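You operate a simulated robot arm through the tools that you are given. There is no shell and no other tool.

You are at the controls of a simulated robot arm. One attempt, no reset.

JOB
Light the bars marked twenty-two and eight in the silver channel.
Fine: first slide its slider out to FORTY; lay both bars flat, slide the slider up against them, then switch on.

It is judged by the outcome, as a careful person would: the job done as asked, and still so three seconds after it is handed in. It fails if anything else is knocked over, pushed out of place, dropped, spilled or broken.

ROBOT AND FRAMES
A 7-joint arm with a three-finger gripper, fixed in place. Base frame: the origin is on the floor under the middle of its stand, x ahead of it, y to its left, z up; the work surface is at about z = 809. Units: mm, degrees, N and s.
It reaches about 1342 mm from its shoulder. Its first joint turns from -166.0 to 166.0 degrees. Payload 2.69 kg.
The tool frame sits at the grasp point between the pads (the TCP): z along the fingers, y along the line on which they close. The tips reach 30 mm beyond it. The gripper opens to 128 mm; its body begins 117 mm behind the TCP.
Orientation is told as [roll, pitch, yaw] about the base's x, y, z axes, in that order, counted from this pose: with the fingers straight down and closing along the base's y, the tool's x points along the base's -x, its y along +y and its z along -z.

CONTROLS
- The arm moves only by the tool jog_arm. Its argument "steps" is a list of rows, each an object of numbers (a shift or turn left out is 0, a gripper value left out holds the last): "rx", "ry", "rz": the turn, a rotation vector about the tool's x, y, z in degrees; "x", "y", "z": the shift along the tool's x, y, z in mm; "gripper": the gripper command, from -1 (shut) to 1 (fully open), values between in proportion. In form: [{"rx": .., "ry": .., "rz": .., "x": .., "y": .., "z": .., "gripper": ..}, ...]. A call has 1 to 20 rows; each row shifts and turns the commanded pose from where the row before left it, along the tool's axes as they then stand. Rows are played at 5 a second. More than 50 mm and 8.6 degrees between two rows, or a gripper value outside its range, and nothing of the call is played. Where a pose cannot be reached the arm comes as near as it can. A force on the tool above 90 N (or 10 N above the force at the start of the call, whichever is more), or a blocked arm, ends the call early, and 0.2 s more pass. Each finger travels about 127 mm/s and halts on what it meets, pressing with about 29 N; the grip force reading is that of the motor and also rises with nothing between the fingers. The clock runs only during rows and for 0.2 s after the last one: add rows that do not move to give the fingers time. The reply holds the time, the measured pose of the TCP, the force on the tool along the base axes, the opening and the grip force, in the units named above and with some noise, with the torque about the TCP (base axes, N m) and any sound that the robot's microphone picked up, and new pictures: "pictures" is both (left out), scene, wrist or none.
- Cameras (640 x 400 px; columns grow to the right, rows downward): "scene" is fixed at [218.9, -647.8, 1524]; the picture's right is [0.87, -0.49, 0.00], its down [-0.22, -0.39, -0.89] and it looks along [0.43, 0.78, -0.45] (base axes); focal length 316 px, centre (320, 200). "wrist" rides on the gripper at [58, 54, -131] in the tool frame; the picture's right is [-0.68, 0.74, 0.00], its down [-0.62, -0.57, -0.55] and it looks along [-0.40, -0.37, 0.84] (tool axes); focal length 234 px, centre (320, 200). There is no depth. A picture from a camera that has moved, and an enlarged one, comes with that camera's place and axes in the base frame and with its lens.
- move_column(by): moves the trunk up (or, below 0, down) by that many mm; the arm rides with it, the base frame stays. It gives what a move gives, with no picture.
- inspect(camera, box): a new picture of the part [left, top, right, bottom] of that camera's present view, enlarged. The clock stands still meanwhile.
- hand_in(): hands the job in; it is judged then, once.

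Places have to be worked out from the pictures, the camera data and where the tool is seen. Open the gripper and draw the arm clear of the work before you hand the job in, unless the task says otherwise.

The tools are called after "Emit:" as name(argument=value, ...) on one line, values as JSON. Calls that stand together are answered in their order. jog_arm: Moves the arm, as the interface text tells. Its arguments: {"type":"object","properties":{"steps":{"type":"array","items":{"type":"object","properties":{"rx":{"type":"number"},"ry":{"type":"number"},"rz":{"type":"number"},"x":{"type":"number"},"y":{"type":"number"},"z":{"type":"number"},"gripper":{"type":"number"}}}},"pictures":{"type":"string","enum":["both","scene","wrist","none"]}},"required":["steps"]} The other tools are called the same way: move_column (by) moves the trunk up or down; inspect (camera, box) takes an enlarged picture of a part of a camera's view; hand_in () hands the job in.

At the start:

```text
time_s: 0.0
position: [626.7, 308.1, 1132.5]
ee_rot: [0.1, 0.1, 0.0]
force: [0.9, 0.6, 0.6]
wrist_torque: [-0.03, -0.02, 0.0]
gripper_width: 128.2
gripper_force: 0.1
trunk travel left (down, up): [-150.0, 200.0]
```

scene: 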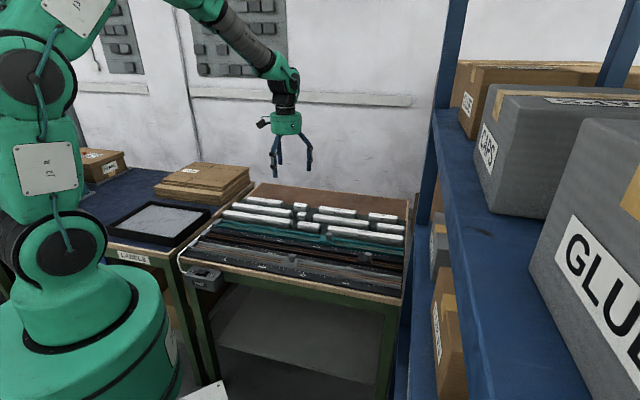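
wrist: 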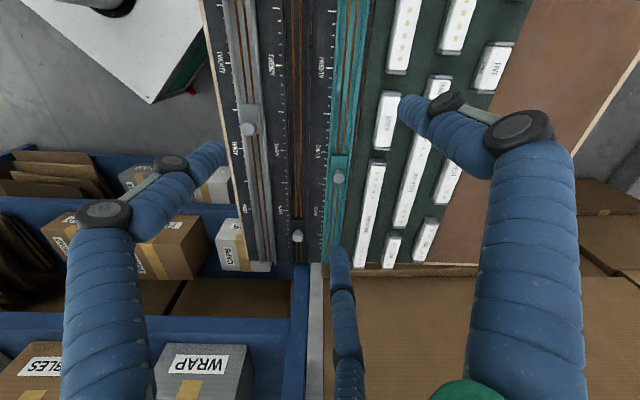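

The pictures show a bench with several channels, sliders and bars; I'll zoom in to read the labels before moving.

Emit:
inspect(camera="scene", box=[170, 180, 420, 310])

Emit:
inspect(camera="wrist", box=[200, 0, 380, 270])

Emit:
inspect(camera="wrist", box=[340, 0, 540, 270])

```text
2.56 times, centred on (295, 245) of scene
camera zoom: at [218.9, -647.8, 1524.0], right [0.87, -0.49, 0.0], down [-0.22, -0.39, -0.89], along [0.43, 0.78, -0.45], focal length 809 px, centre (384, 85)
```

zoom: 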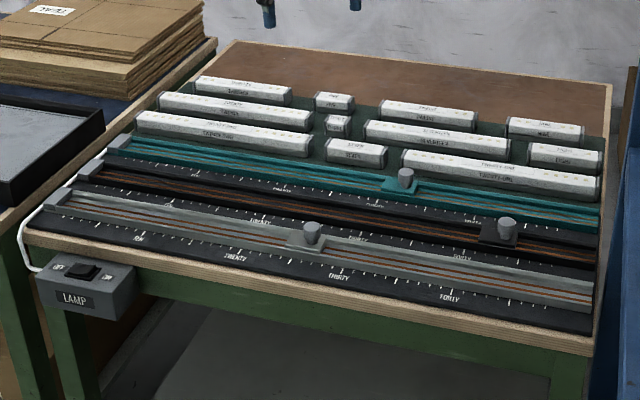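

```text
1.48 times, centred on (290, 135) of wrist
camera zoom: at [567.2, 360.7, 1262.4], right [0.68, 0.74, 0.0], down [0.62, -0.57, 0.55], along [0.4, -0.37, -0.84], focal length 347 px, centre (364, 296)
```

zoom: 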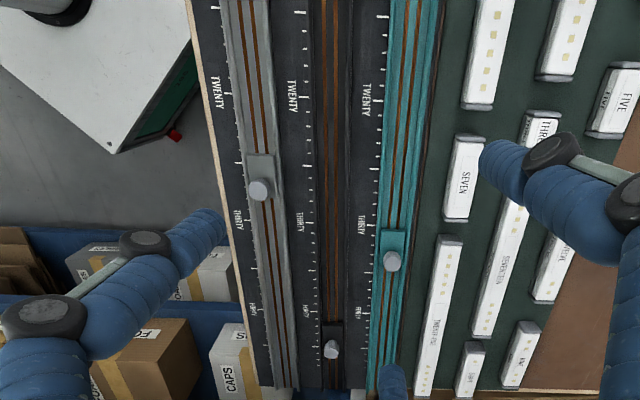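

```text
1.48 times, centred on (440, 135) of wrist
camera zoom: at [567.2, 360.7, 1262.4], right [0.68, 0.74, 0.0], down [0.62, -0.57, 0.55], along [0.4, -0.37, -0.84], focal length 347 px, centre (142, 296)
```

zoom: 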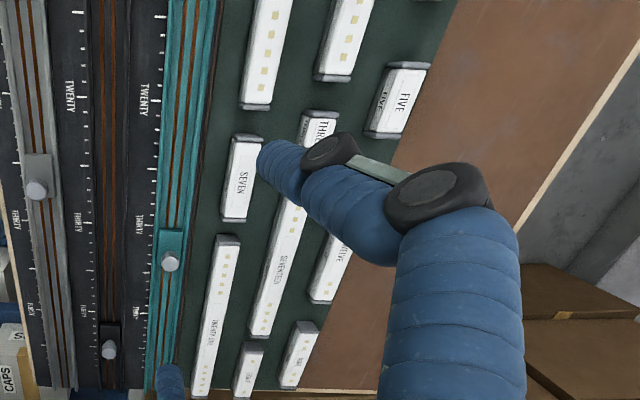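

The silver channel is the front one, running at about 45° in the base frame (low numbers on the left, high on the right). I'll turn the tool 45° so it closes across the channel and then look again.

Emit:
jog_arm(steps=[{"rz": 7.5}, {"rz": 7.5}, {"rz": 7.5}, {"rz": 7.5}, {"rz": 7.5}, {"rz": 7.5}, {}])

```text
time_s: 1.6
position: [626.1, 308.7, 1131.3]
ee_rot: [0.0, 0.0, -45.1]
force: [0.0, 0.2, 0.8]
wrist_torque: [0.01, 0.02, 0.01]
gripper_width: 127.9
gripper_force: 0.1
trunk travel left (down, up): [-150.0, 200.0]
camera wrist: at [622.5, 387.2, 1261.9], right [1.0, 0.04, 0.0], down [0.03, -0.84, 0.55], along [0.02, -0.55, -0.84], focal length 234 px, centre (320, 200)
```

scene: 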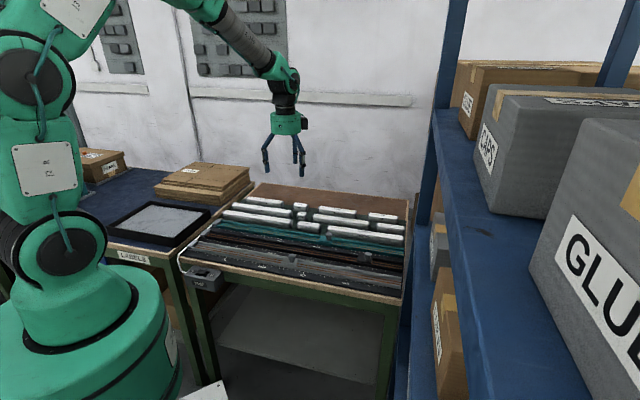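
wrist: 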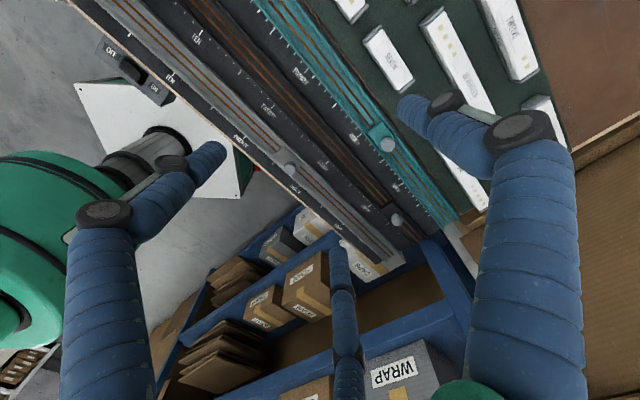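

The tool now lines up with the bench. I'll move the tool back (+y) and up so the wrist camera sees the whole bench, then read the labels.

Emit:
jog_arm(steps=[{"x": 30, "y": 30, "z": -15}, {"x": 30, "y": 30, "z": -15}, {"x": 30, "y": 30, "z": -15}, {"x": 30, "y": 30, "z": -15}, {}, {}], pictures="wrist")

```text
time_s: 3.0
position: [623.9, 478.6, 1190.7]
ee_rot: [0.0, 0.1, -45.1]
force: [-0.7, -0.6, 0.5]
wrist_torque: [0.04, -0.03, 0.01]
gripper_width: 128.0
gripper_force: 0.1
trunk travel left (down, up): [-150.0, 200.0]
camera wrist: at [620.2, 556.6, 1321.2], right [1.0, 0.04, 0.0], down [0.04, -0.84, 0.55], along [0.02, -0.55, -0.84], focal length 234 px, centre (320, 200)
```

wrist: 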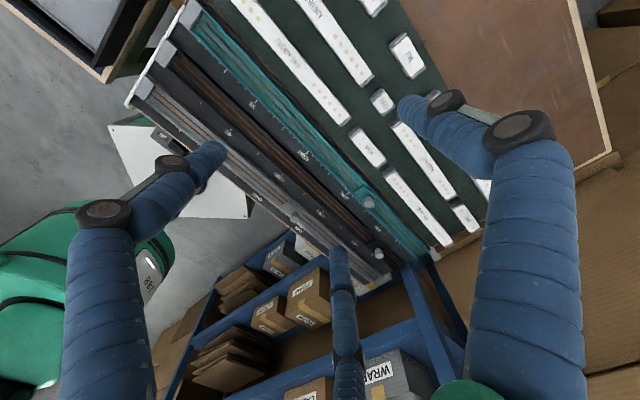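

Emit:
inspect(camera="wrist", box=[220, 0, 380, 100])

Emit:
inspect(camera="wrist", box=[330, 90, 490, 250])

Emit:
inspect(camera="wrist", box=[120, 30, 280, 190])

Emit:
inspect(camera="wrist", box=[240, 160, 400, 300])

Emit:
inspect(camera="scene", box=[200, 190, 310, 240])

Emit:
inspect(camera="scene", box=[300, 200, 410, 260])

Emit:
inspect(camera="scene", box=[175, 240, 275, 300])

```text
4.00 times, centred on (300, 50) of wrist
camera zoom: at [620.2, 556.6, 1321.2], right [1.0, 0.04, 0.0], down [0.04, -0.84, 0.55], along [0.02, -0.55, -0.84], focal length 937 px, centre (400, 800)
```

zoom: 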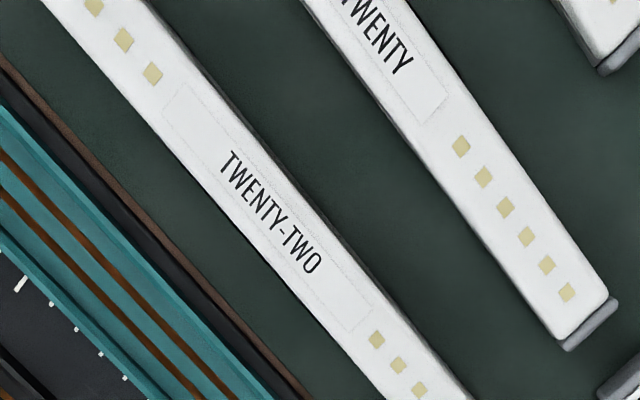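

```text
2.50 times, centred on (410, 170) of wrist
camera zoom: at [620.2, 556.6, 1321.2], right [1.0, 0.04, 0.0], down [0.04, -0.84, 0.55], along [0.02, -0.55, -0.84], focal length 585 px, centre (95, 275)
```

zoom: 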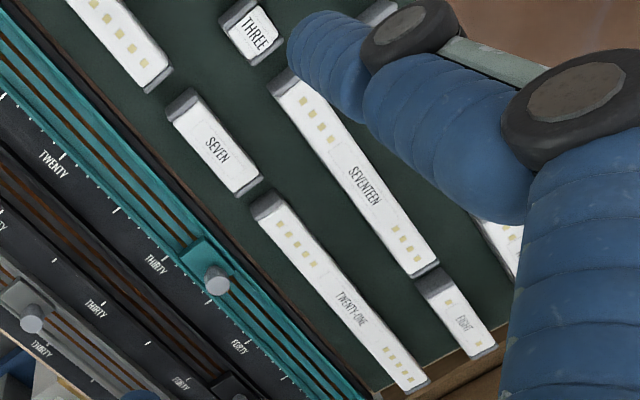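

```text
2.50 times, centred on (200, 110) of wrist
camera zoom: at [620.2, 556.6, 1321.2], right [1.0, 0.04, 0.0], down [0.04, -0.84, 0.55], along [0.02, -0.55, -0.84], focal length 585 px, centre (620, 425)
```

zoom: 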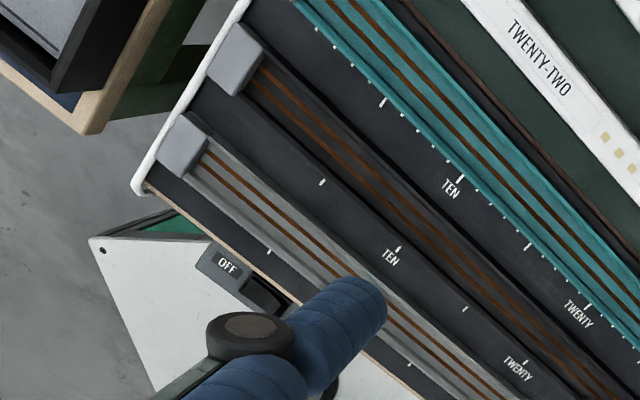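

```text
2.86 times, centred on (320, 230) of wrist
camera zoom: at [620.2, 556.6, 1321.2], right [1.0, 0.04, 0.0], down [0.04, -0.84, 0.55], along [0.02, -0.55, -0.84], focal length 669 px, centre (320, 114)
```

zoom: 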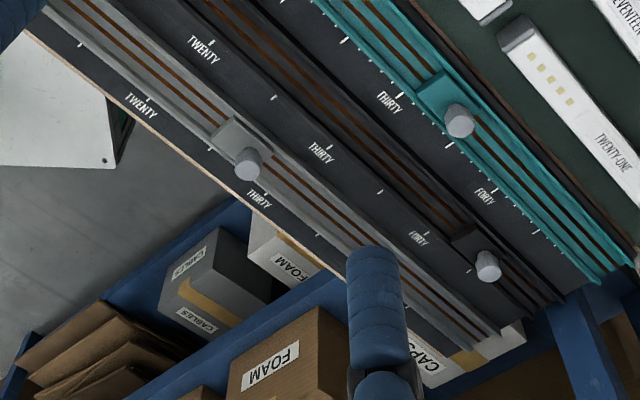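

```text
5.82 times, centred on (255, 215) of scene
camera zoom: at [218.9, -647.8, 1524.0], right [0.87, -0.49, 0.0], down [-0.22, -0.39, -0.89], along [0.43, 0.78, -0.45], focal length 1839 px, centre (698, 113)
```

zoom: 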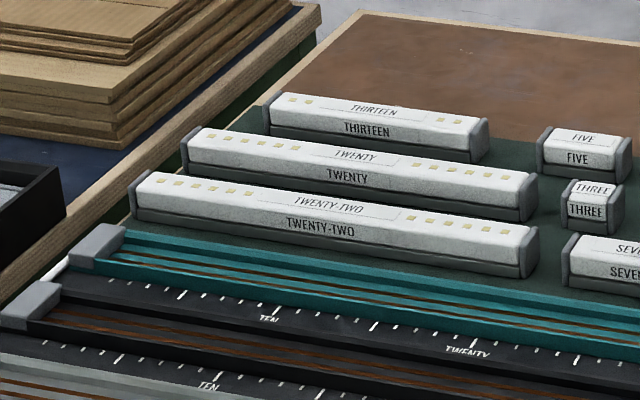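

```text
5.82 times, centred on (355, 230) of scene
camera zoom: at [218.9, -647.8, 1524.0], right [0.87, -0.49, 0.0], down [-0.22, -0.39, -0.89], along [0.43, 0.78, -0.45], focal length 1839 px, centre (116, 26)
```

zoom: 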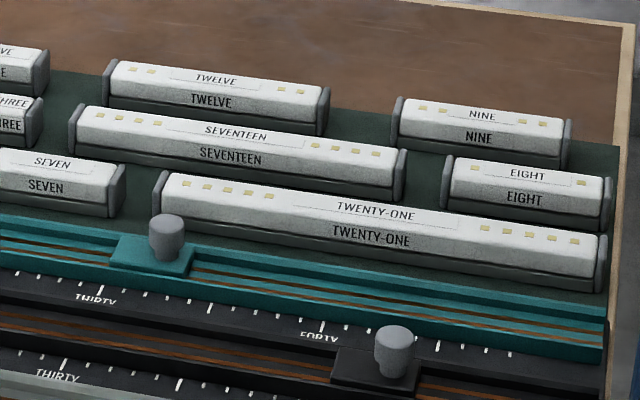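

```text
6.40 times, centred on (225, 270) of scene
camera zoom: at [218.9, -647.8, 1524.0], right [0.87, -0.49, 0.0], down [-0.22, -0.39, -0.89], along [0.43, 0.78, -0.45], focal length 2023 px, centre (928, -248)
```

zoom: 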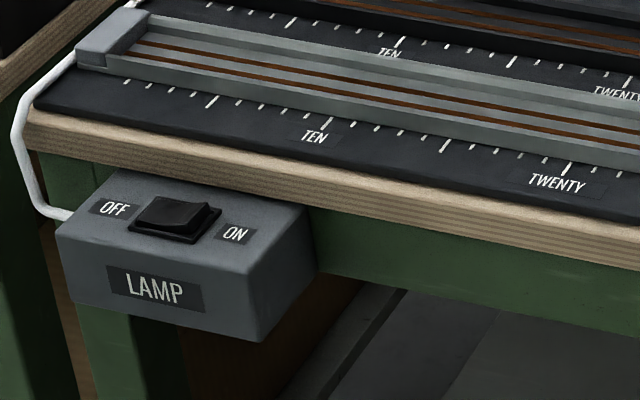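

The labels are clear: TWENTY-TWO is front row left and EIGHT is second row far right. The LAMP rocker hangs on the front edge, with its ON end raised. Next I'll look closely at the slider, the gripper fingers and the right end of the rulers.

Emit:
inspect(camera="scene", box=[265, 245, 345, 295])

Emit:
inspect(camera="scene", box=[325, 240, 410, 310])

Emit:
inspect(camera="scene", box=[220, 60, 340, 190])

Emit:
inspect(camera="wrist", box=[270, 180, 330, 240])

```text
8.00 times, centred on (305, 270) of scene
camera zoom: at [218.9, -647.8, 1524.0], right [0.87, -0.49, 0.0], down [-0.22, -0.39, -0.89], along [0.43, 0.78, -0.45], focal length 2529 px, centre (440, -360)
```

zoom: 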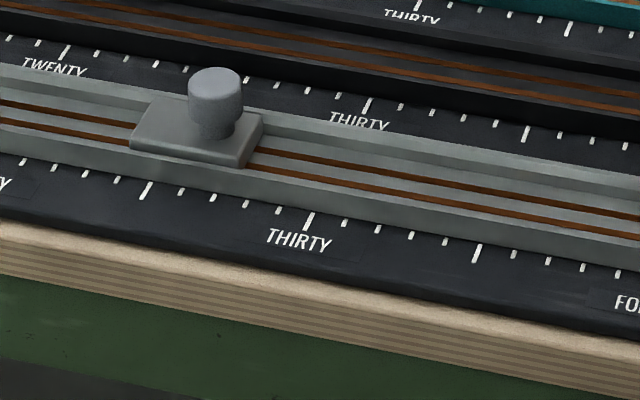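

```text
5.71 times, centred on (368, 275) of scene
camera zoom: at [218.9, -647.8, 1524.0], right [0.87, -0.49, 0.0], down [-0.22, -0.39, -0.89], along [0.43, 0.78, -0.45], focal length 1806 px, centre (49, -229)
```

zoom: 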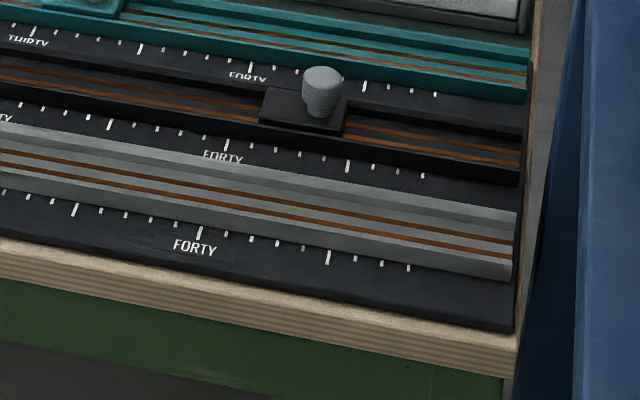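

```text
3.08 times, centred on (280, 125) of scene
camera zoom: at [218.9, -647.8, 1524.0], right [0.87, -0.49, 0.0], down [-0.22, -0.39, -0.89], along [0.43, 0.78, -0.45], focal length 973 px, centre (443, 431)
```

zoom: 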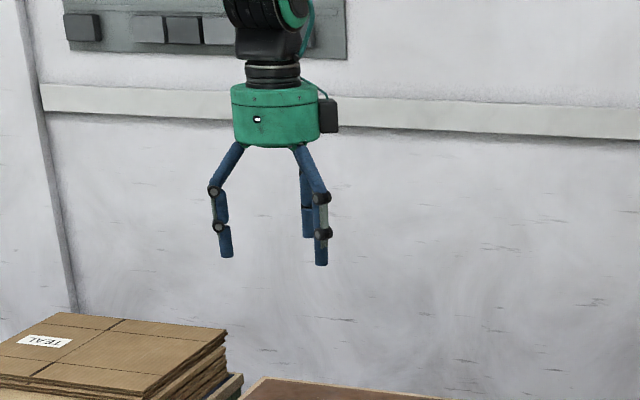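

```text
6.67 times, centred on (300, 210) of wrist
camera zoom: at [620.2, 556.6, 1321.2], right [1.0, 0.04, 0.0], down [0.04, -0.84, 0.55], along [0.02, -0.55, -0.84], focal length 1561 px, centre (453, 133)
```

zoom: 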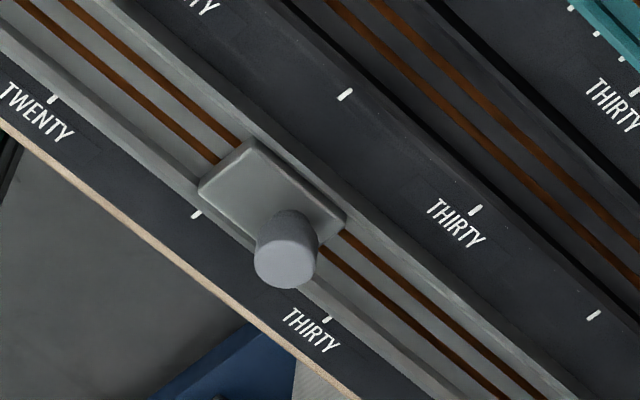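

The slider plate spans roughly 24.5–28 on the scale, with its knob toward the high end. Before planning grasps I'll test the gripper at half opening in free air to see how the three fingers move.

Emit:
jog_arm(steps=[{"gripper": 0}, {}, {}, {}])

Emit:
inspect(camera="scene", box=[235, 90, 335, 190])

Emit:
jog_arm(steps=[{"gripper": -1}, {}, {}, {}, {}])

Emit:
inspect(camera="scene", box=[235, 90, 335, 190])

```text
time_s: 4.0
position: [624.9, 478.2, 1188.9]
ee_rot: [0.0, 0.0, -45.0]
force: [0.1, 0.3, 0.4]
wrist_torque: [0.0, 0.0, 0.04]
gripper_width: 64.1
gripper_force: 0.1
trunk travel left (down, up): [-150.0, 200.0]
camera wrist: at [620.3, 556.9, 1320.7], right [1.0, 0.04, 0.0], down [0.04, -0.84, 0.55], along [0.02, -0.55, -0.84], focal length 234 px, centre (320, 200)
```

scene: 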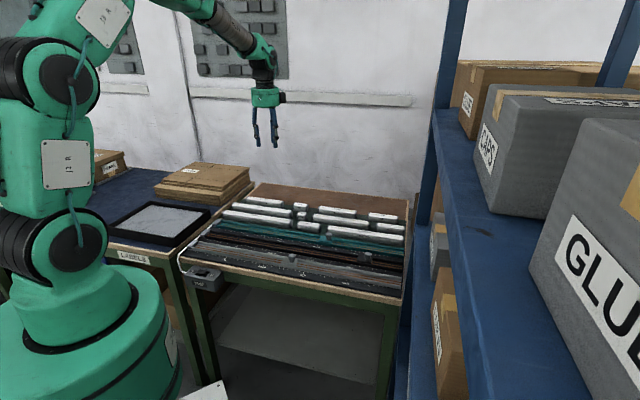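
wrist: 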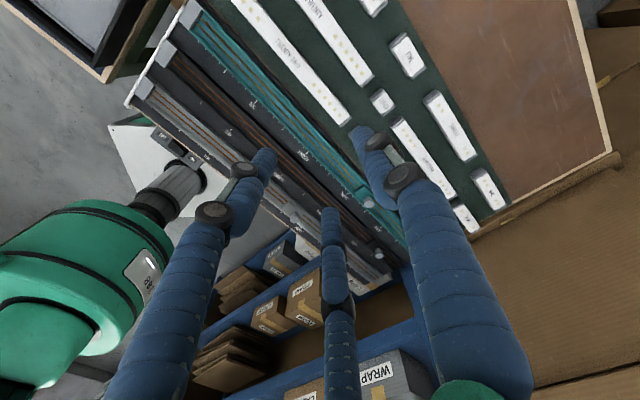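

```text
4.00 times, centred on (285, 140) of scene
camera zoom: at [218.9, -647.8, 1524.0], right [0.87, -0.49, 0.0], down [-0.22, -0.39, -0.89], along [0.43, 0.78, -0.45], focal length 1265 px, centre (460, 440)
```

zoom: 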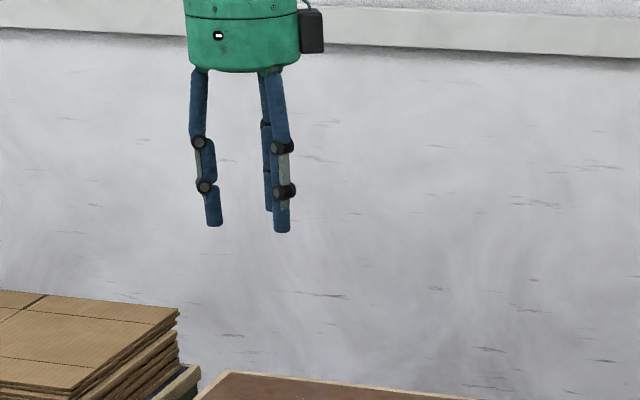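

```text
time_s: 5.2
position: [625.4, 479.1, 1189.9]
ee_rot: [0.0, -0.1, -45.0]
force: [0.9, 0.1, 0.6]
wrist_torque: [0.02, 0.01, -0.02]
gripper_width: 2.3
gripper_force: 28.7
trunk travel left (down, up): [-150.0, 200.0]
camera wrist: at [620.3, 556.8, 1320.7], right [1.0, 0.04, 0.0], down [0.04, -0.84, 0.55], along [0.02, -0.55, -0.84], focal length 234 px, centre (320, 200)
```

scene: 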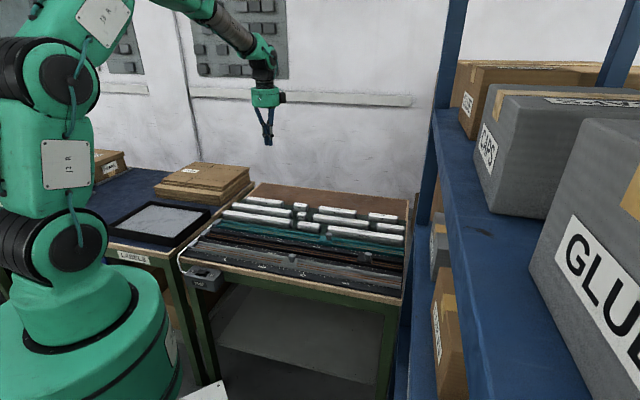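
wrist: 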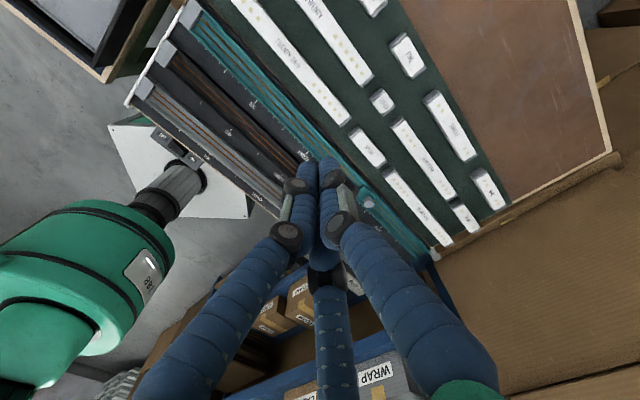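

```text
4.00 times, centred on (285, 140) of scene
camera zoom: at [218.9, -647.8, 1524.0], right [0.87, -0.49, 0.0], down [-0.22, -0.39, -0.89], along [0.43, 0.78, -0.45], focal length 1265 px, centre (460, 440)
```

zoom: 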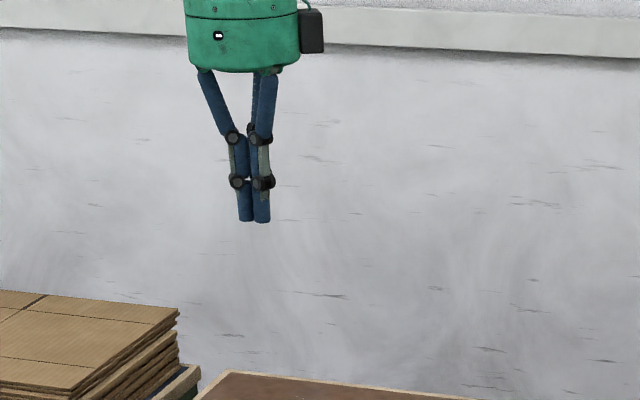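

The gripper is centric: three fingers at 120° (one at tool +y, two at −y), each tip about 16 mm thick. That suits gripping the round knob, which I place near base (573, 188) with its top at z≈850. I'll move above it and look.

Emit:
jog_arm(steps=[{"x": -17, "y": -24, "z": 22, "gripper": 0.6}, {"x": -17, "y": -24, "z": 22}, {"x": -17, "y": -24, "z": 22}, {"x": -17, "y": -24, "z": 22}, {"x": -17, "y": -24, "z": 22}, {"x": -17, "y": -24, "z": 22}, {"x": -17, "y": -24, "z": 22}, {"x": -17, "y": -24, "z": 22}, {"x": -17, "y": -24, "z": 22}, {"x": -16, "y": -26, "z": 22}, {}, {}])

```text
time_s: 7.8
position: [575.9, 184.9, 969.9]
ee_rot: [0.0, 0.0, -45.1]
force: [0.4, 0.3, -0.8]
wrist_torque: [-0.01, 0.03, 0.0]
gripper_width: 102.5
gripper_force: 0.1
trunk travel left (down, up): [-150.0, 200.0]
camera wrist: at [572.1, 262.6, 1100.9], right [1.0, 0.04, 0.0], down [0.04, -0.84, 0.55], along [0.02, -0.55, -0.84], focal length 234 px, centre (320, 200)
```

scene: 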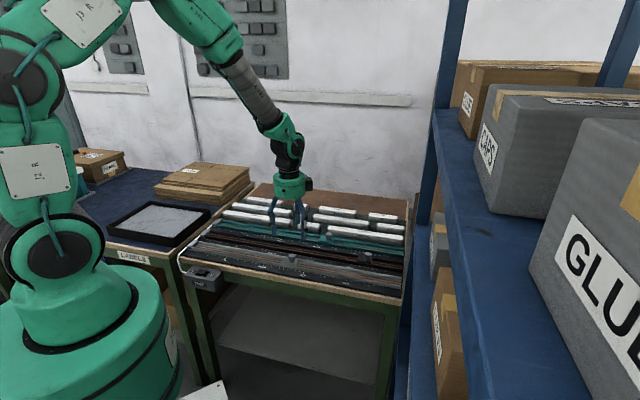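
wrist: 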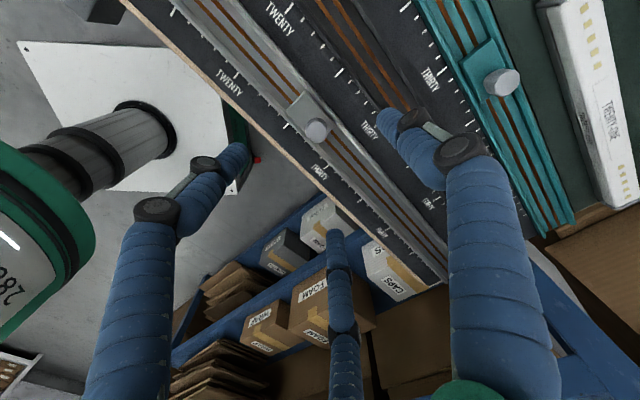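

The knob appears almost straight under the TCP. I'll zoom in on it to correct the alignment and read the slider against the scale.

Emit:
inspect(camera="wrist", box=[250, 80, 390, 180])

Emit:
inspect(camera="scene", box=[250, 190, 330, 270])

```text
4.00 times, centred on (320, 130) of wrist
camera zoom: at [572.1, 262.6, 1100.9], right [1.0, 0.04, 0.0], down [0.04, -0.84, 0.55], along [0.02, -0.55, -0.84], focal length 937 px, centre (320, 480)
```

zoom: 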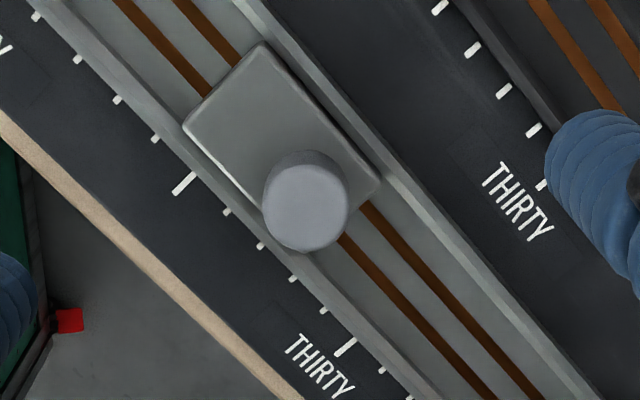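

```text
5.00 times, centred on (290, 230) of scene
camera zoom: at [218.9, -647.8, 1524.0], right [0.87, -0.49, 0.0], down [-0.22, -0.39, -0.89], along [0.43, 0.78, -0.45], focal length 1581 px, centre (470, 50)
```

zoom: 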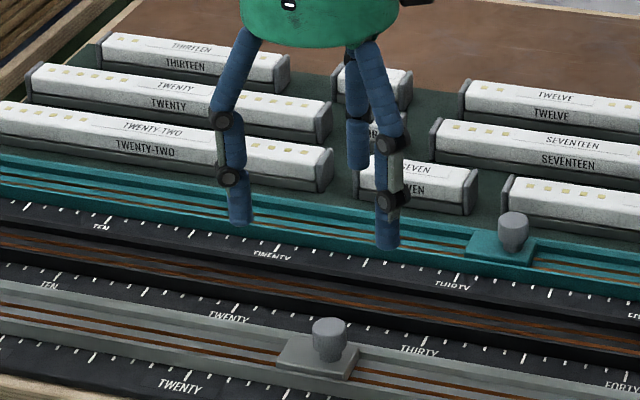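

From the two wrist views I place the knob at about (571, 186) with its top at z≈847, so the tool needs about +4.7 mm in x and −1.2 mm in y. I'll correct that and descend partway, then check again.

Emit:
jog_arm(steps=[{"x": 4.7, "y": -1.2, "z": 20}, {"z": 30}, {"z": 20}, {}, {}], pictures="wrist")

Emit:
inspect(camera="wrist", box=[250, 90, 390, 210])

Emit:
inspect(camera="scene", box=[250, 190, 330, 270])

```text
time_s: 9.0
position: [569.8, 187.7, 902.5]
ee_rot: [0.0, 0.0, -45.0]
force: [1.0, 0.5, -0.2]
wrist_torque: [0.03, 0.01, -0.03]
gripper_width: 102.4
gripper_force: 0.2
trunk travel left (down, up): [-150.0, 200.0]
camera wrist: at [565.7, 266.3, 1033.1], right [1.0, 0.04, 0.0], down [0.04, -0.84, 0.55], along [0.02, -0.55, -0.84], focal length 234 px, centre (320, 200)
```

wrist: 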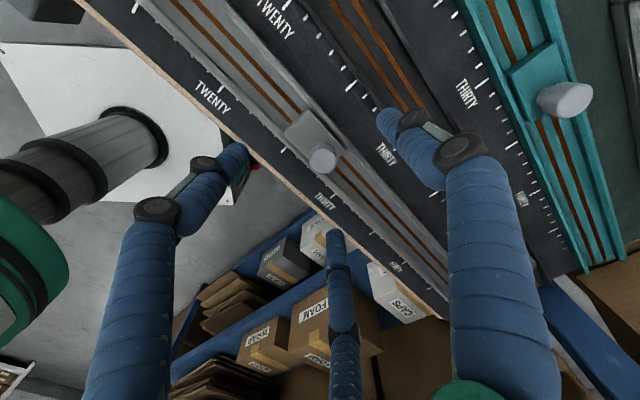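

```text
3.33 times, centred on (320, 150) of wrist
camera zoom: at [565.7, 266.3, 1033.1], right [1.0, 0.04, 0.0], down [0.04, -0.84, 0.55], along [0.02, -0.55, -0.84], focal length 781 px, centre (320, 367)
```

zoom: 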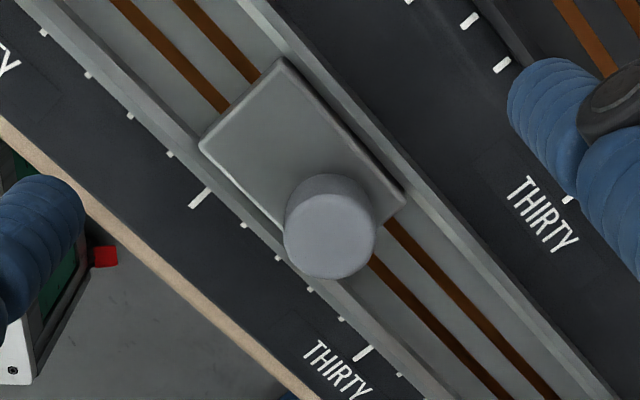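

```text
5.00 times, centred on (290, 230) of scene
camera zoom: at [218.9, -647.8, 1524.0], right [0.87, -0.49, 0.0], down [-0.22, -0.39, -0.89], along [0.43, 0.78, -0.45], focal length 1581 px, centre (470, 50)
```

zoom: 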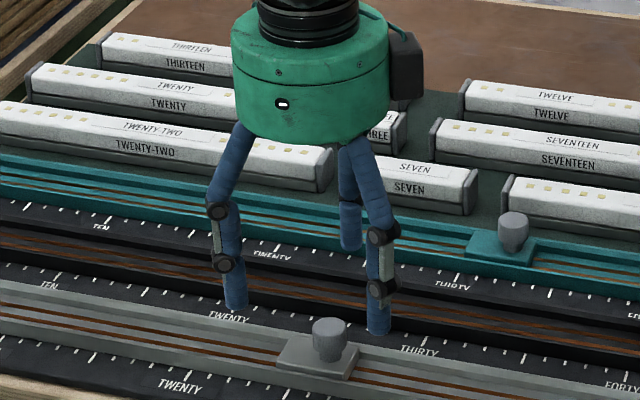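

The knob reads (571, 186), so I'm within about 2 mm. I'll make a small correction, descend to TCP z≈864 so the tips stay above the slider plate, then close on the knob.

Emit:
jog_arm(steps=[{"x": -1.5, "y": 0.5, "z": 19}, {"z": 19}, {}, {"gripper": -0.3}, {}, {"gripper": -1}, {}, {}, {}])

Emit:
inspect(camera="scene", box=[250, 210, 330, 290])

```text
time_s: 11.0
position: [573.0, 185.8, 862.5]
ee_rot: [0.0, 0.0, -45.1]
force: [10.2, -22.9, -2.9]
wrist_torque: [-0.57, -0.25, 0.27]
gripper_width: 26.8
gripper_force: 29.0
trunk travel left (down, up): [-150.0, 200.0]
camera wrist: at [568.6, 264.8, 995.0], right [1.0, 0.04, 0.0], down [0.04, -0.84, 0.55], along [0.02, -0.55, -0.84], focal length 234 px, centre (320, 200)
```

scene: 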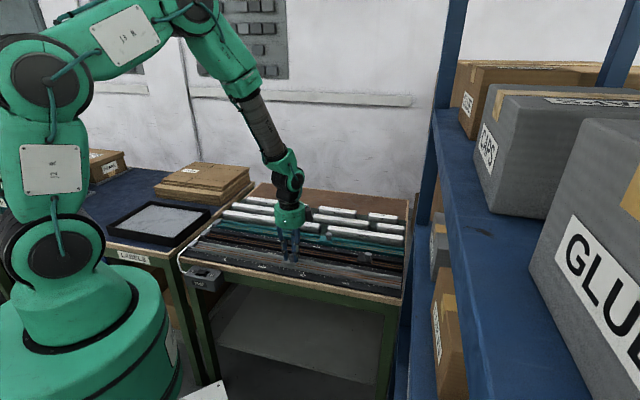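
wrist: 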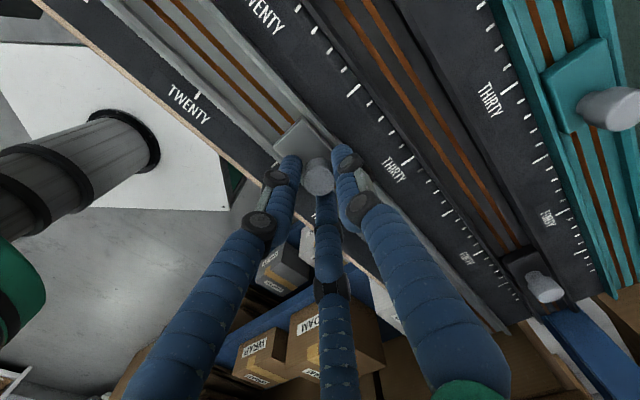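

```text
5.00 times, centred on (290, 250) of scene
camera zoom: at [218.9, -647.8, 1524.0], right [0.87, -0.49, 0.0], down [-0.22, -0.39, -0.89], along [0.43, 0.78, -0.45], focal length 1581 px, centre (470, -50)
```

zoom: 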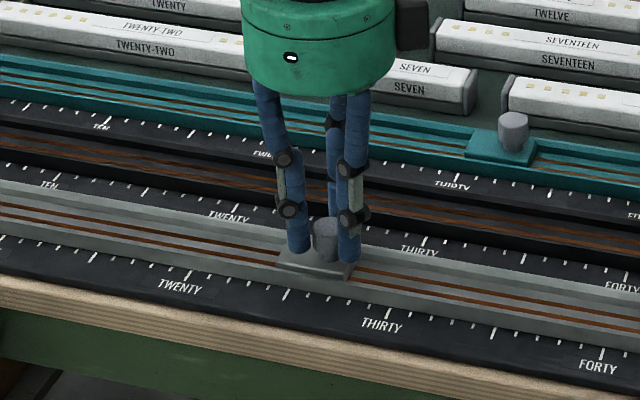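

The knob is held (width 26.8). On the scale the slider's bar-side face is at about 24.15 (U≈236.5 against tick 25 at U≈249), and one unit is 15 mm. Reaching FORTY takes about 237 mm along the channel (tool −x), so I'll drag most of it now and check.

Emit:
jog_arm(steps=[{"x": -10}, {"x": -20}, {"x": -20}, {"x": -20}, {"x": -20}, {"x": -20}, {"x": -20}, {"x": -20}, {"x": -20}, {"x": -20}, {"x": -20}, {"x": -10}, {}, {}])

Emit:
inspect(camera="scene", box=[310, 220, 410, 300])

```text
time_s: 14.0
position: [729.0, 33.5, 864.6]
ee_rot: [0.1, 0.0, -45.0]
force: [-10.6, -13.4, 2.6]
wrist_torque: [-0.3, 0.17, 0.01]
gripper_width: 26.8
gripper_force: 29.1
trunk travel left (down, up): [-150.0, 200.0]
camera wrist: at [724.8, 111.7, 994.9], right [1.0, 0.04, 0.0], down [0.04, -0.84, 0.55], along [0.02, -0.55, -0.84], focal length 234 px, centre (320, 200)
```

scene: 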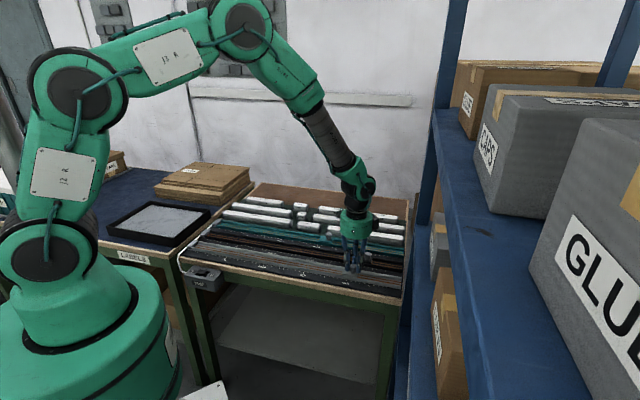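
wrist: 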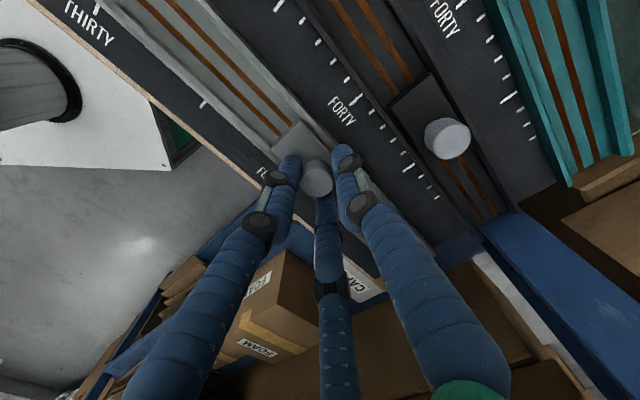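

```text
5.00 times, centred on (360, 260) of scene
camera zoom: at [218.9, -647.8, 1524.0], right [0.87, -0.49, 0.0], down [-0.22, -0.39, -0.89], along [0.43, 0.78, -0.45], focal length 1581 px, centre (120, -100)
```

zoom: 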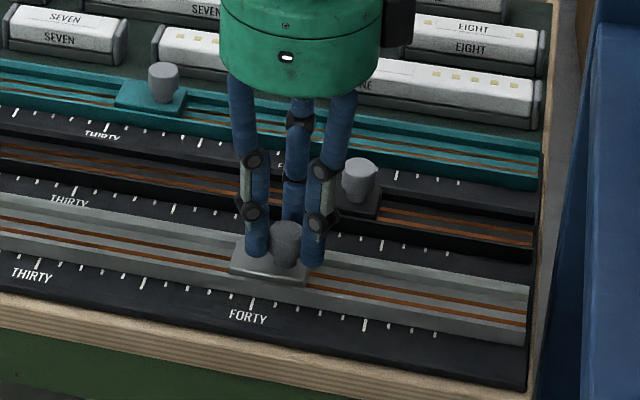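

The face now reads about 38.8 by travel, and the picture agrees. I'll go another 18 mm to reach 40 and ease the small sideways load.

Emit:
jog_arm(steps=[{"x": -9, "y": -1}, {"x": -9, "y": -0.5}, {}, {}])

Emit:
inspect(camera="scene", box=[325, 240, 405, 300])

Emit:
inspect(camera="wrist", box=[220, 90, 360, 210])

```text
time_s: 15.0
position: [741.7, 19.4, 863.5]
ee_rot: [0.1, -0.1, -45.0]
force: [9.1, -0.5, 3.0]
wrist_torque: [0.46, -0.68, 0.11]
gripper_width: 26.9
gripper_force: 29.5
trunk travel left (down, up): [-150.0, 200.0]
camera wrist: at [737.8, 98.5, 994.9], right [1.0, 0.04, 0.0], down [0.03, -0.84, 0.55], along [0.03, -0.55, -0.84], focal length 234 px, centre (320, 200)
```

scene: 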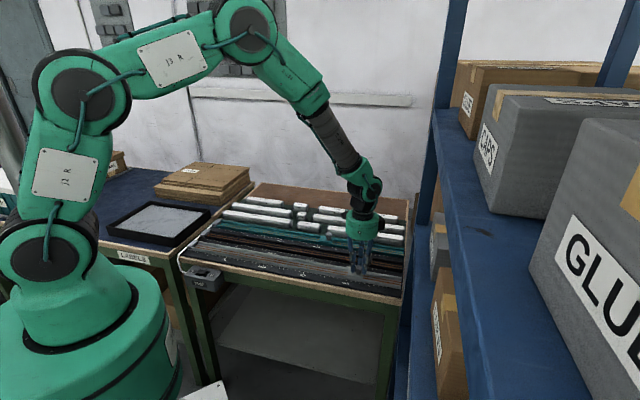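
wrist: 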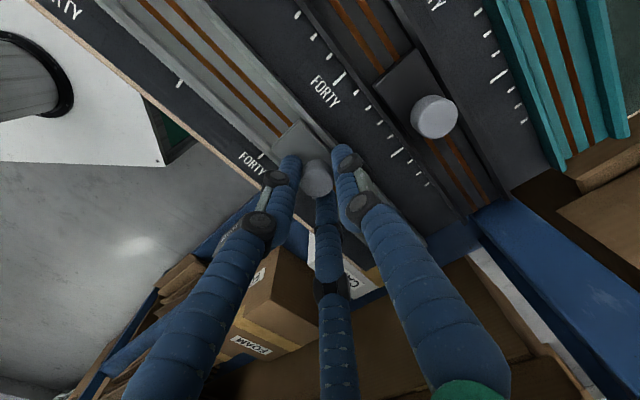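

```text
6.67 times, centred on (365, 270) of scene
camera zoom: at [218.9, -647.8, 1524.0], right [0.87, -0.49, 0.0], down [-0.22, -0.39, -0.89], along [0.43, 0.78, -0.45], focal length 2108 px, centre (20, -267)
```

zoom: 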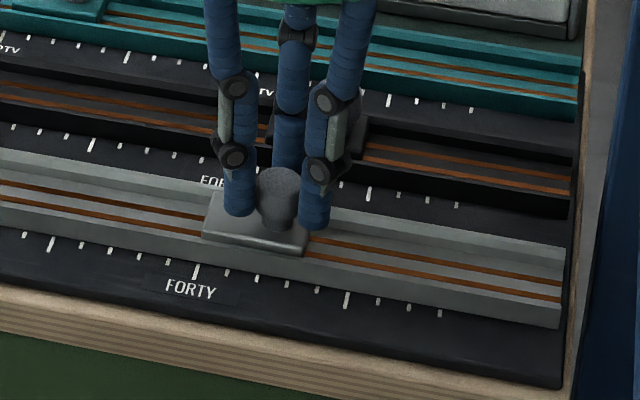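

```text
3.33 times, centred on (290, 150) of wrist
camera zoom: at [737.8, 98.5, 994.9], right [1.0, 0.04, 0.0], down [0.03, -0.84, 0.55], along [0.03, -0.55, -0.84], focal length 781 px, centre (420, 367)
```

zoom: 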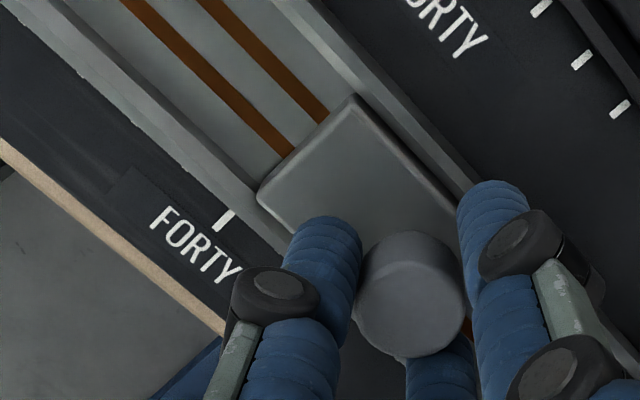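

The face corner (U≈474) now lines up with the FORTY tick (U≈474.5). I'll open only to half, because the black slider's knob is nearby, and rise straight up.

Emit:
jog_arm(steps=[{"gripper": -0.3}, {"gripper": -0.1}, {}, {"z": -15}, {"z": -35}, {"z": -40}, {"z": -40}, {"z": -40}, {}])

Emit:
inspect(camera="scene", box=[325, 240, 405, 300])

Emit:
inspect(camera="wrist", box=[200, 40, 400, 200])

```text
time_s: 17.0
position: [739.0, 21.5, 1031.8]
ee_rot: [0.0, -0.1, -45.0]
force: [-0.2, -0.5, 0.2]
wrist_torque: [0.02, -0.06, 0.0]
gripper_width: 57.8
gripper_force: 0.0
trunk travel left (down, up): [-150.0, 200.0]
camera wrist: at [735.1, 99.5, 1162.8], right [1.0, 0.04, 0.0], down [0.04, -0.84, 0.55], along [0.02, -0.55, -0.84], focal length 234 px, centre (320, 200)
```

scene: 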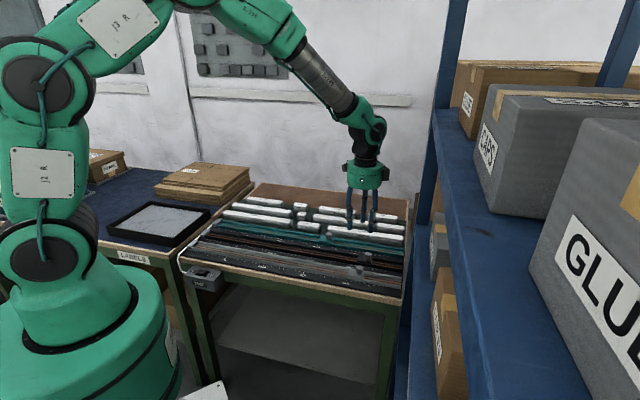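
wrist: 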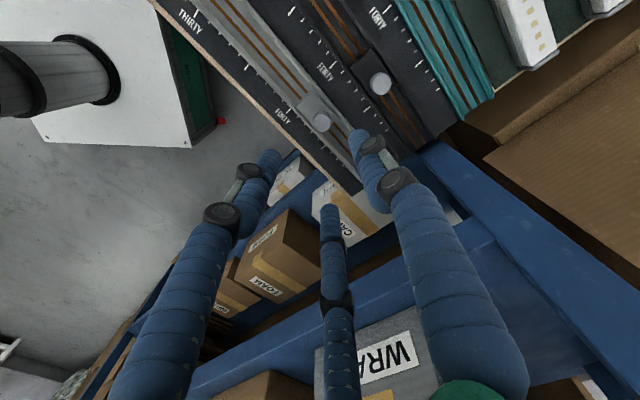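

```text
6.67 times, centred on (365, 270) of scene
camera zoom: at [218.9, -647.8, 1524.0], right [0.87, -0.49, 0.0], down [-0.22, -0.39, -0.89], along [0.43, 0.78, -0.45], focal length 2108 px, centre (20, -267)
```

zoom: 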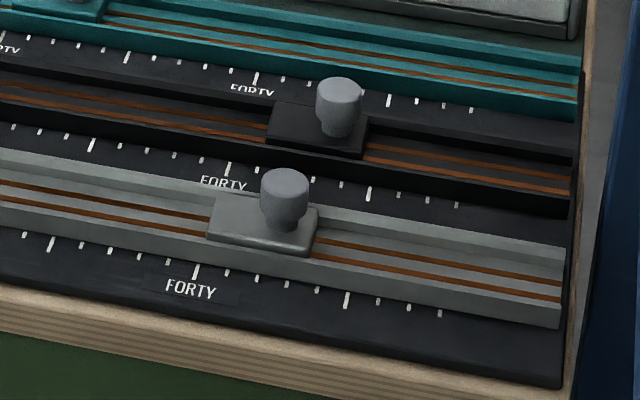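

```text
2.50 times, centred on (300, 120) of wrist
camera zoom: at [735.1, 99.5, 1162.8], right [1.0, 0.04, 0.0], down [0.04, -0.84, 0.55], along [0.02, -0.55, -0.84], focal length 585 px, centre (370, 400)
```

zoom: 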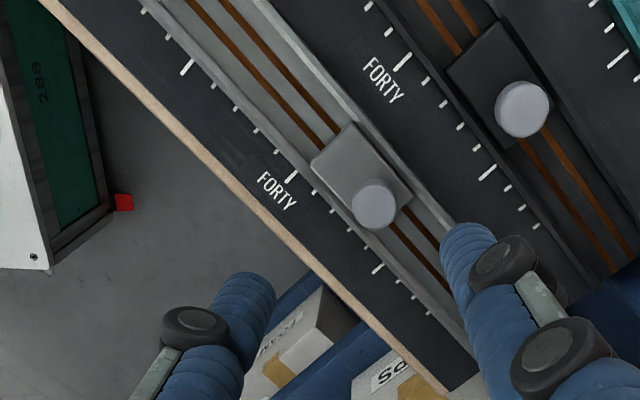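

The slider stays at FORTY (face ≈40.1–40.2). Next I move at height to above TWENTY-TWO's middle, estimated at U≈12, V≈786. The tool centre goes about 8 mm to its −V side so all three fingers meet the bar together.

Emit:
jog_arm(steps=[{"x": 41.3, "y": 20}, {"x": 41.3, "y": 20}, {"x": 41.3, "y": 20}, {"x": 41.3, "y": 20}, {"x": 41.3, "y": 20}, {"x": 41.3, "y": 20}, {"x": 41.3, "y": 20}, {"x": 41.3, "y": 20}, {"x": 41.3, "y": 20}, {"x": 41.3, "y": 20}, {"x": 41.3, "y": 20}, {"x": 41.3, "y": 20, "gripper": 0.3}, {}, {}])

Emit:
inspect(camera="wrist", box=[180, 0, 460, 220])

```text
time_s: 20.0
position: [559.5, 539.2, 1035.9]
ee_rot: [0.0, 0.1, -45.0]
force: [-0.3, -0.4, 0.6]
wrist_torque: [-0.01, 0.02, -0.05]
gripper_width: 83.2
gripper_force: 0.1
trunk travel left (down, up): [-150.0, 200.0]
camera wrist: at [555.3, 618.6, 1166.2], right [1.0, 0.04, 0.0], down [0.04, -0.84, 0.55], along [0.02, -0.55, -0.84], focal length 234 px, centre (320, 200)
```

scene: 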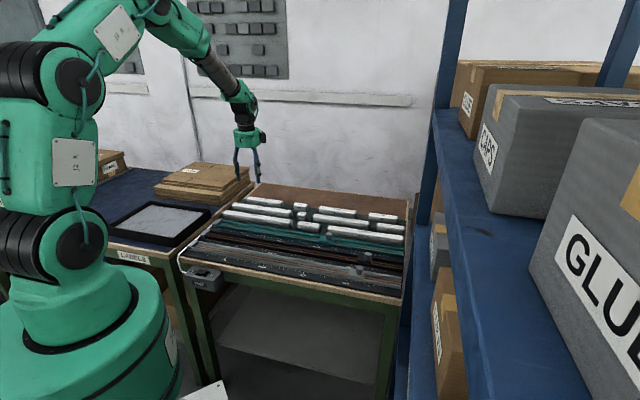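
wrist: 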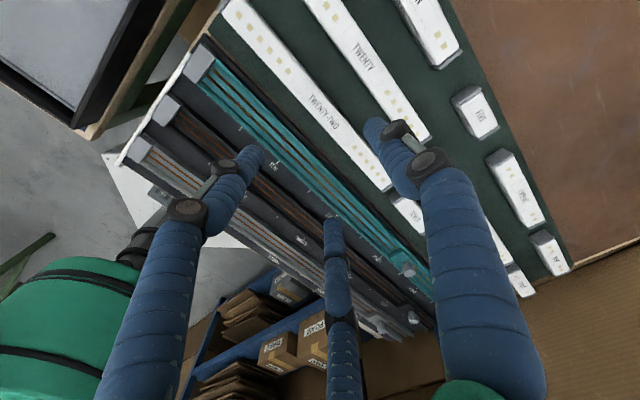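

```text
1.82 times, centred on (320, 110) of wrist
camera zoom: at [555.3, 618.6, 1166.2], right [1.0, 0.04, 0.0], down [0.04, -0.84, 0.55], along [0.02, -0.55, -0.84], focal length 426 px, centre (320, 364)
```

zoom: 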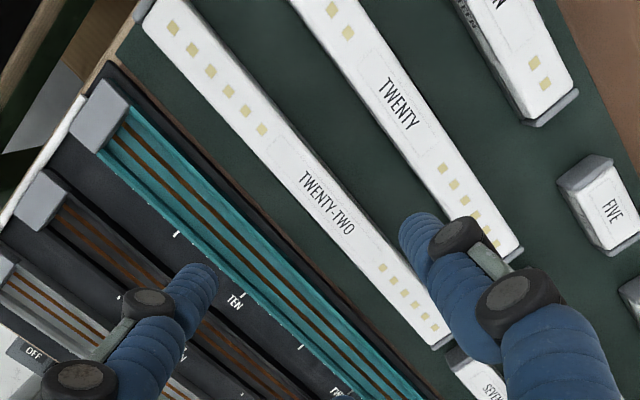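

TWENTY-TWO's middle comes out at U≈11.5, V≈784.8 with its top at z≈838, parallel to the channel. I'll correct by +2/+0.8 mm and descend to z≈885, tips still above the bar, to check finger clearance.

Emit:
jog_arm(steps=[{"x": 2, "y": 0.8, "z": 30, "gripper": 0.3}, {"z": 40}, {"z": 40}, {"z": 40}, {}, {}])

Emit:
inspect(camera="wrist", box=[200, 60, 440, 240])

Emit:
inspect(camera="scene", box=[215, 170, 305, 240])

```text
time_s: 21.4
position: [559.8, 540.4, 885.4]
ee_rot: [0.0, 0.0, -45.1]
force: [-0.1, 0.2, 0.3]
wrist_torque: [0.03, 0.0, -0.03]
gripper_width: 83.1
gripper_force: 0.2
trunk travel left (down, up): [-150.0, 200.0]
camera wrist: at [555.5, 619.5, 1016.1], right [1.0, 0.04, 0.0], down [0.04, -0.84, 0.55], along [0.02, -0.55, -0.84], focal length 234 px, centre (320, 200)
```

scene: 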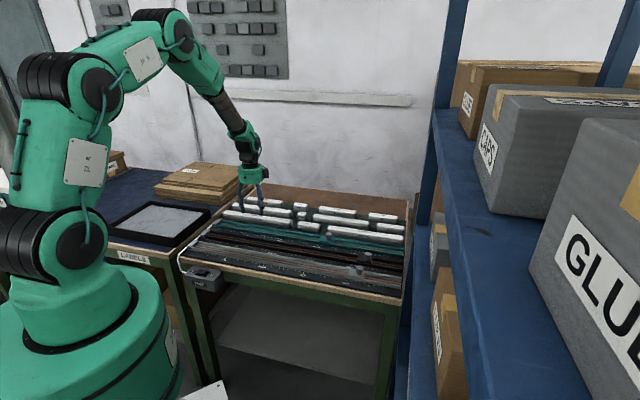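
wrist: 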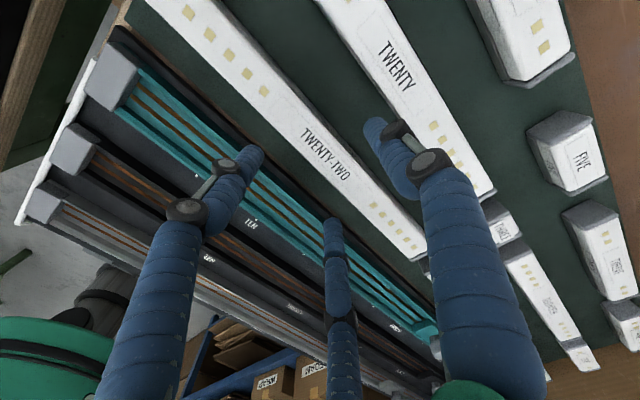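

```text
2.22 times, centred on (320, 150) of wrist
camera zoom: at [555.5, 619.5, 1016.1], right [1.0, 0.04, 0.0], down [0.04, -0.84, 0.55], along [0.02, -0.55, -0.84], focal length 520 px, centre (320, 311)
```

zoom: 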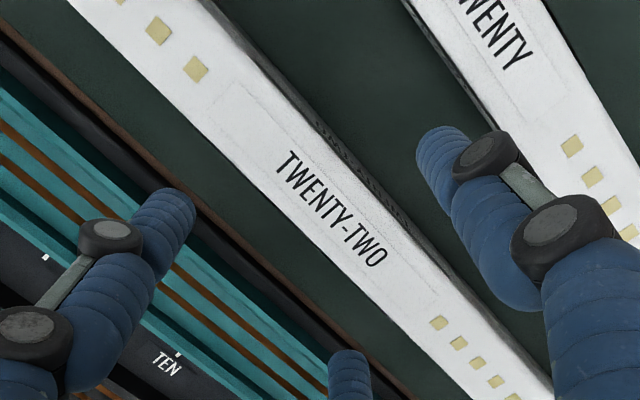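

```text
5.71 times, centred on (260, 205) of scene
camera zoom: at [218.9, -647.8, 1524.0], right [0.87, -0.49, 0.0], down [-0.22, -0.39, -0.89], along [0.43, 0.78, -0.45], focal length 1806 px, centre (663, 171)
```

zoom: 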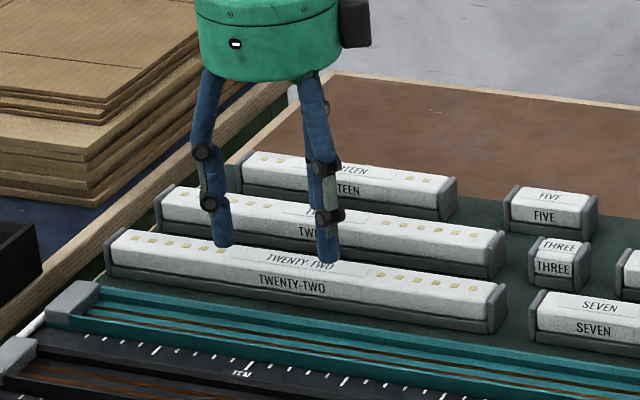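

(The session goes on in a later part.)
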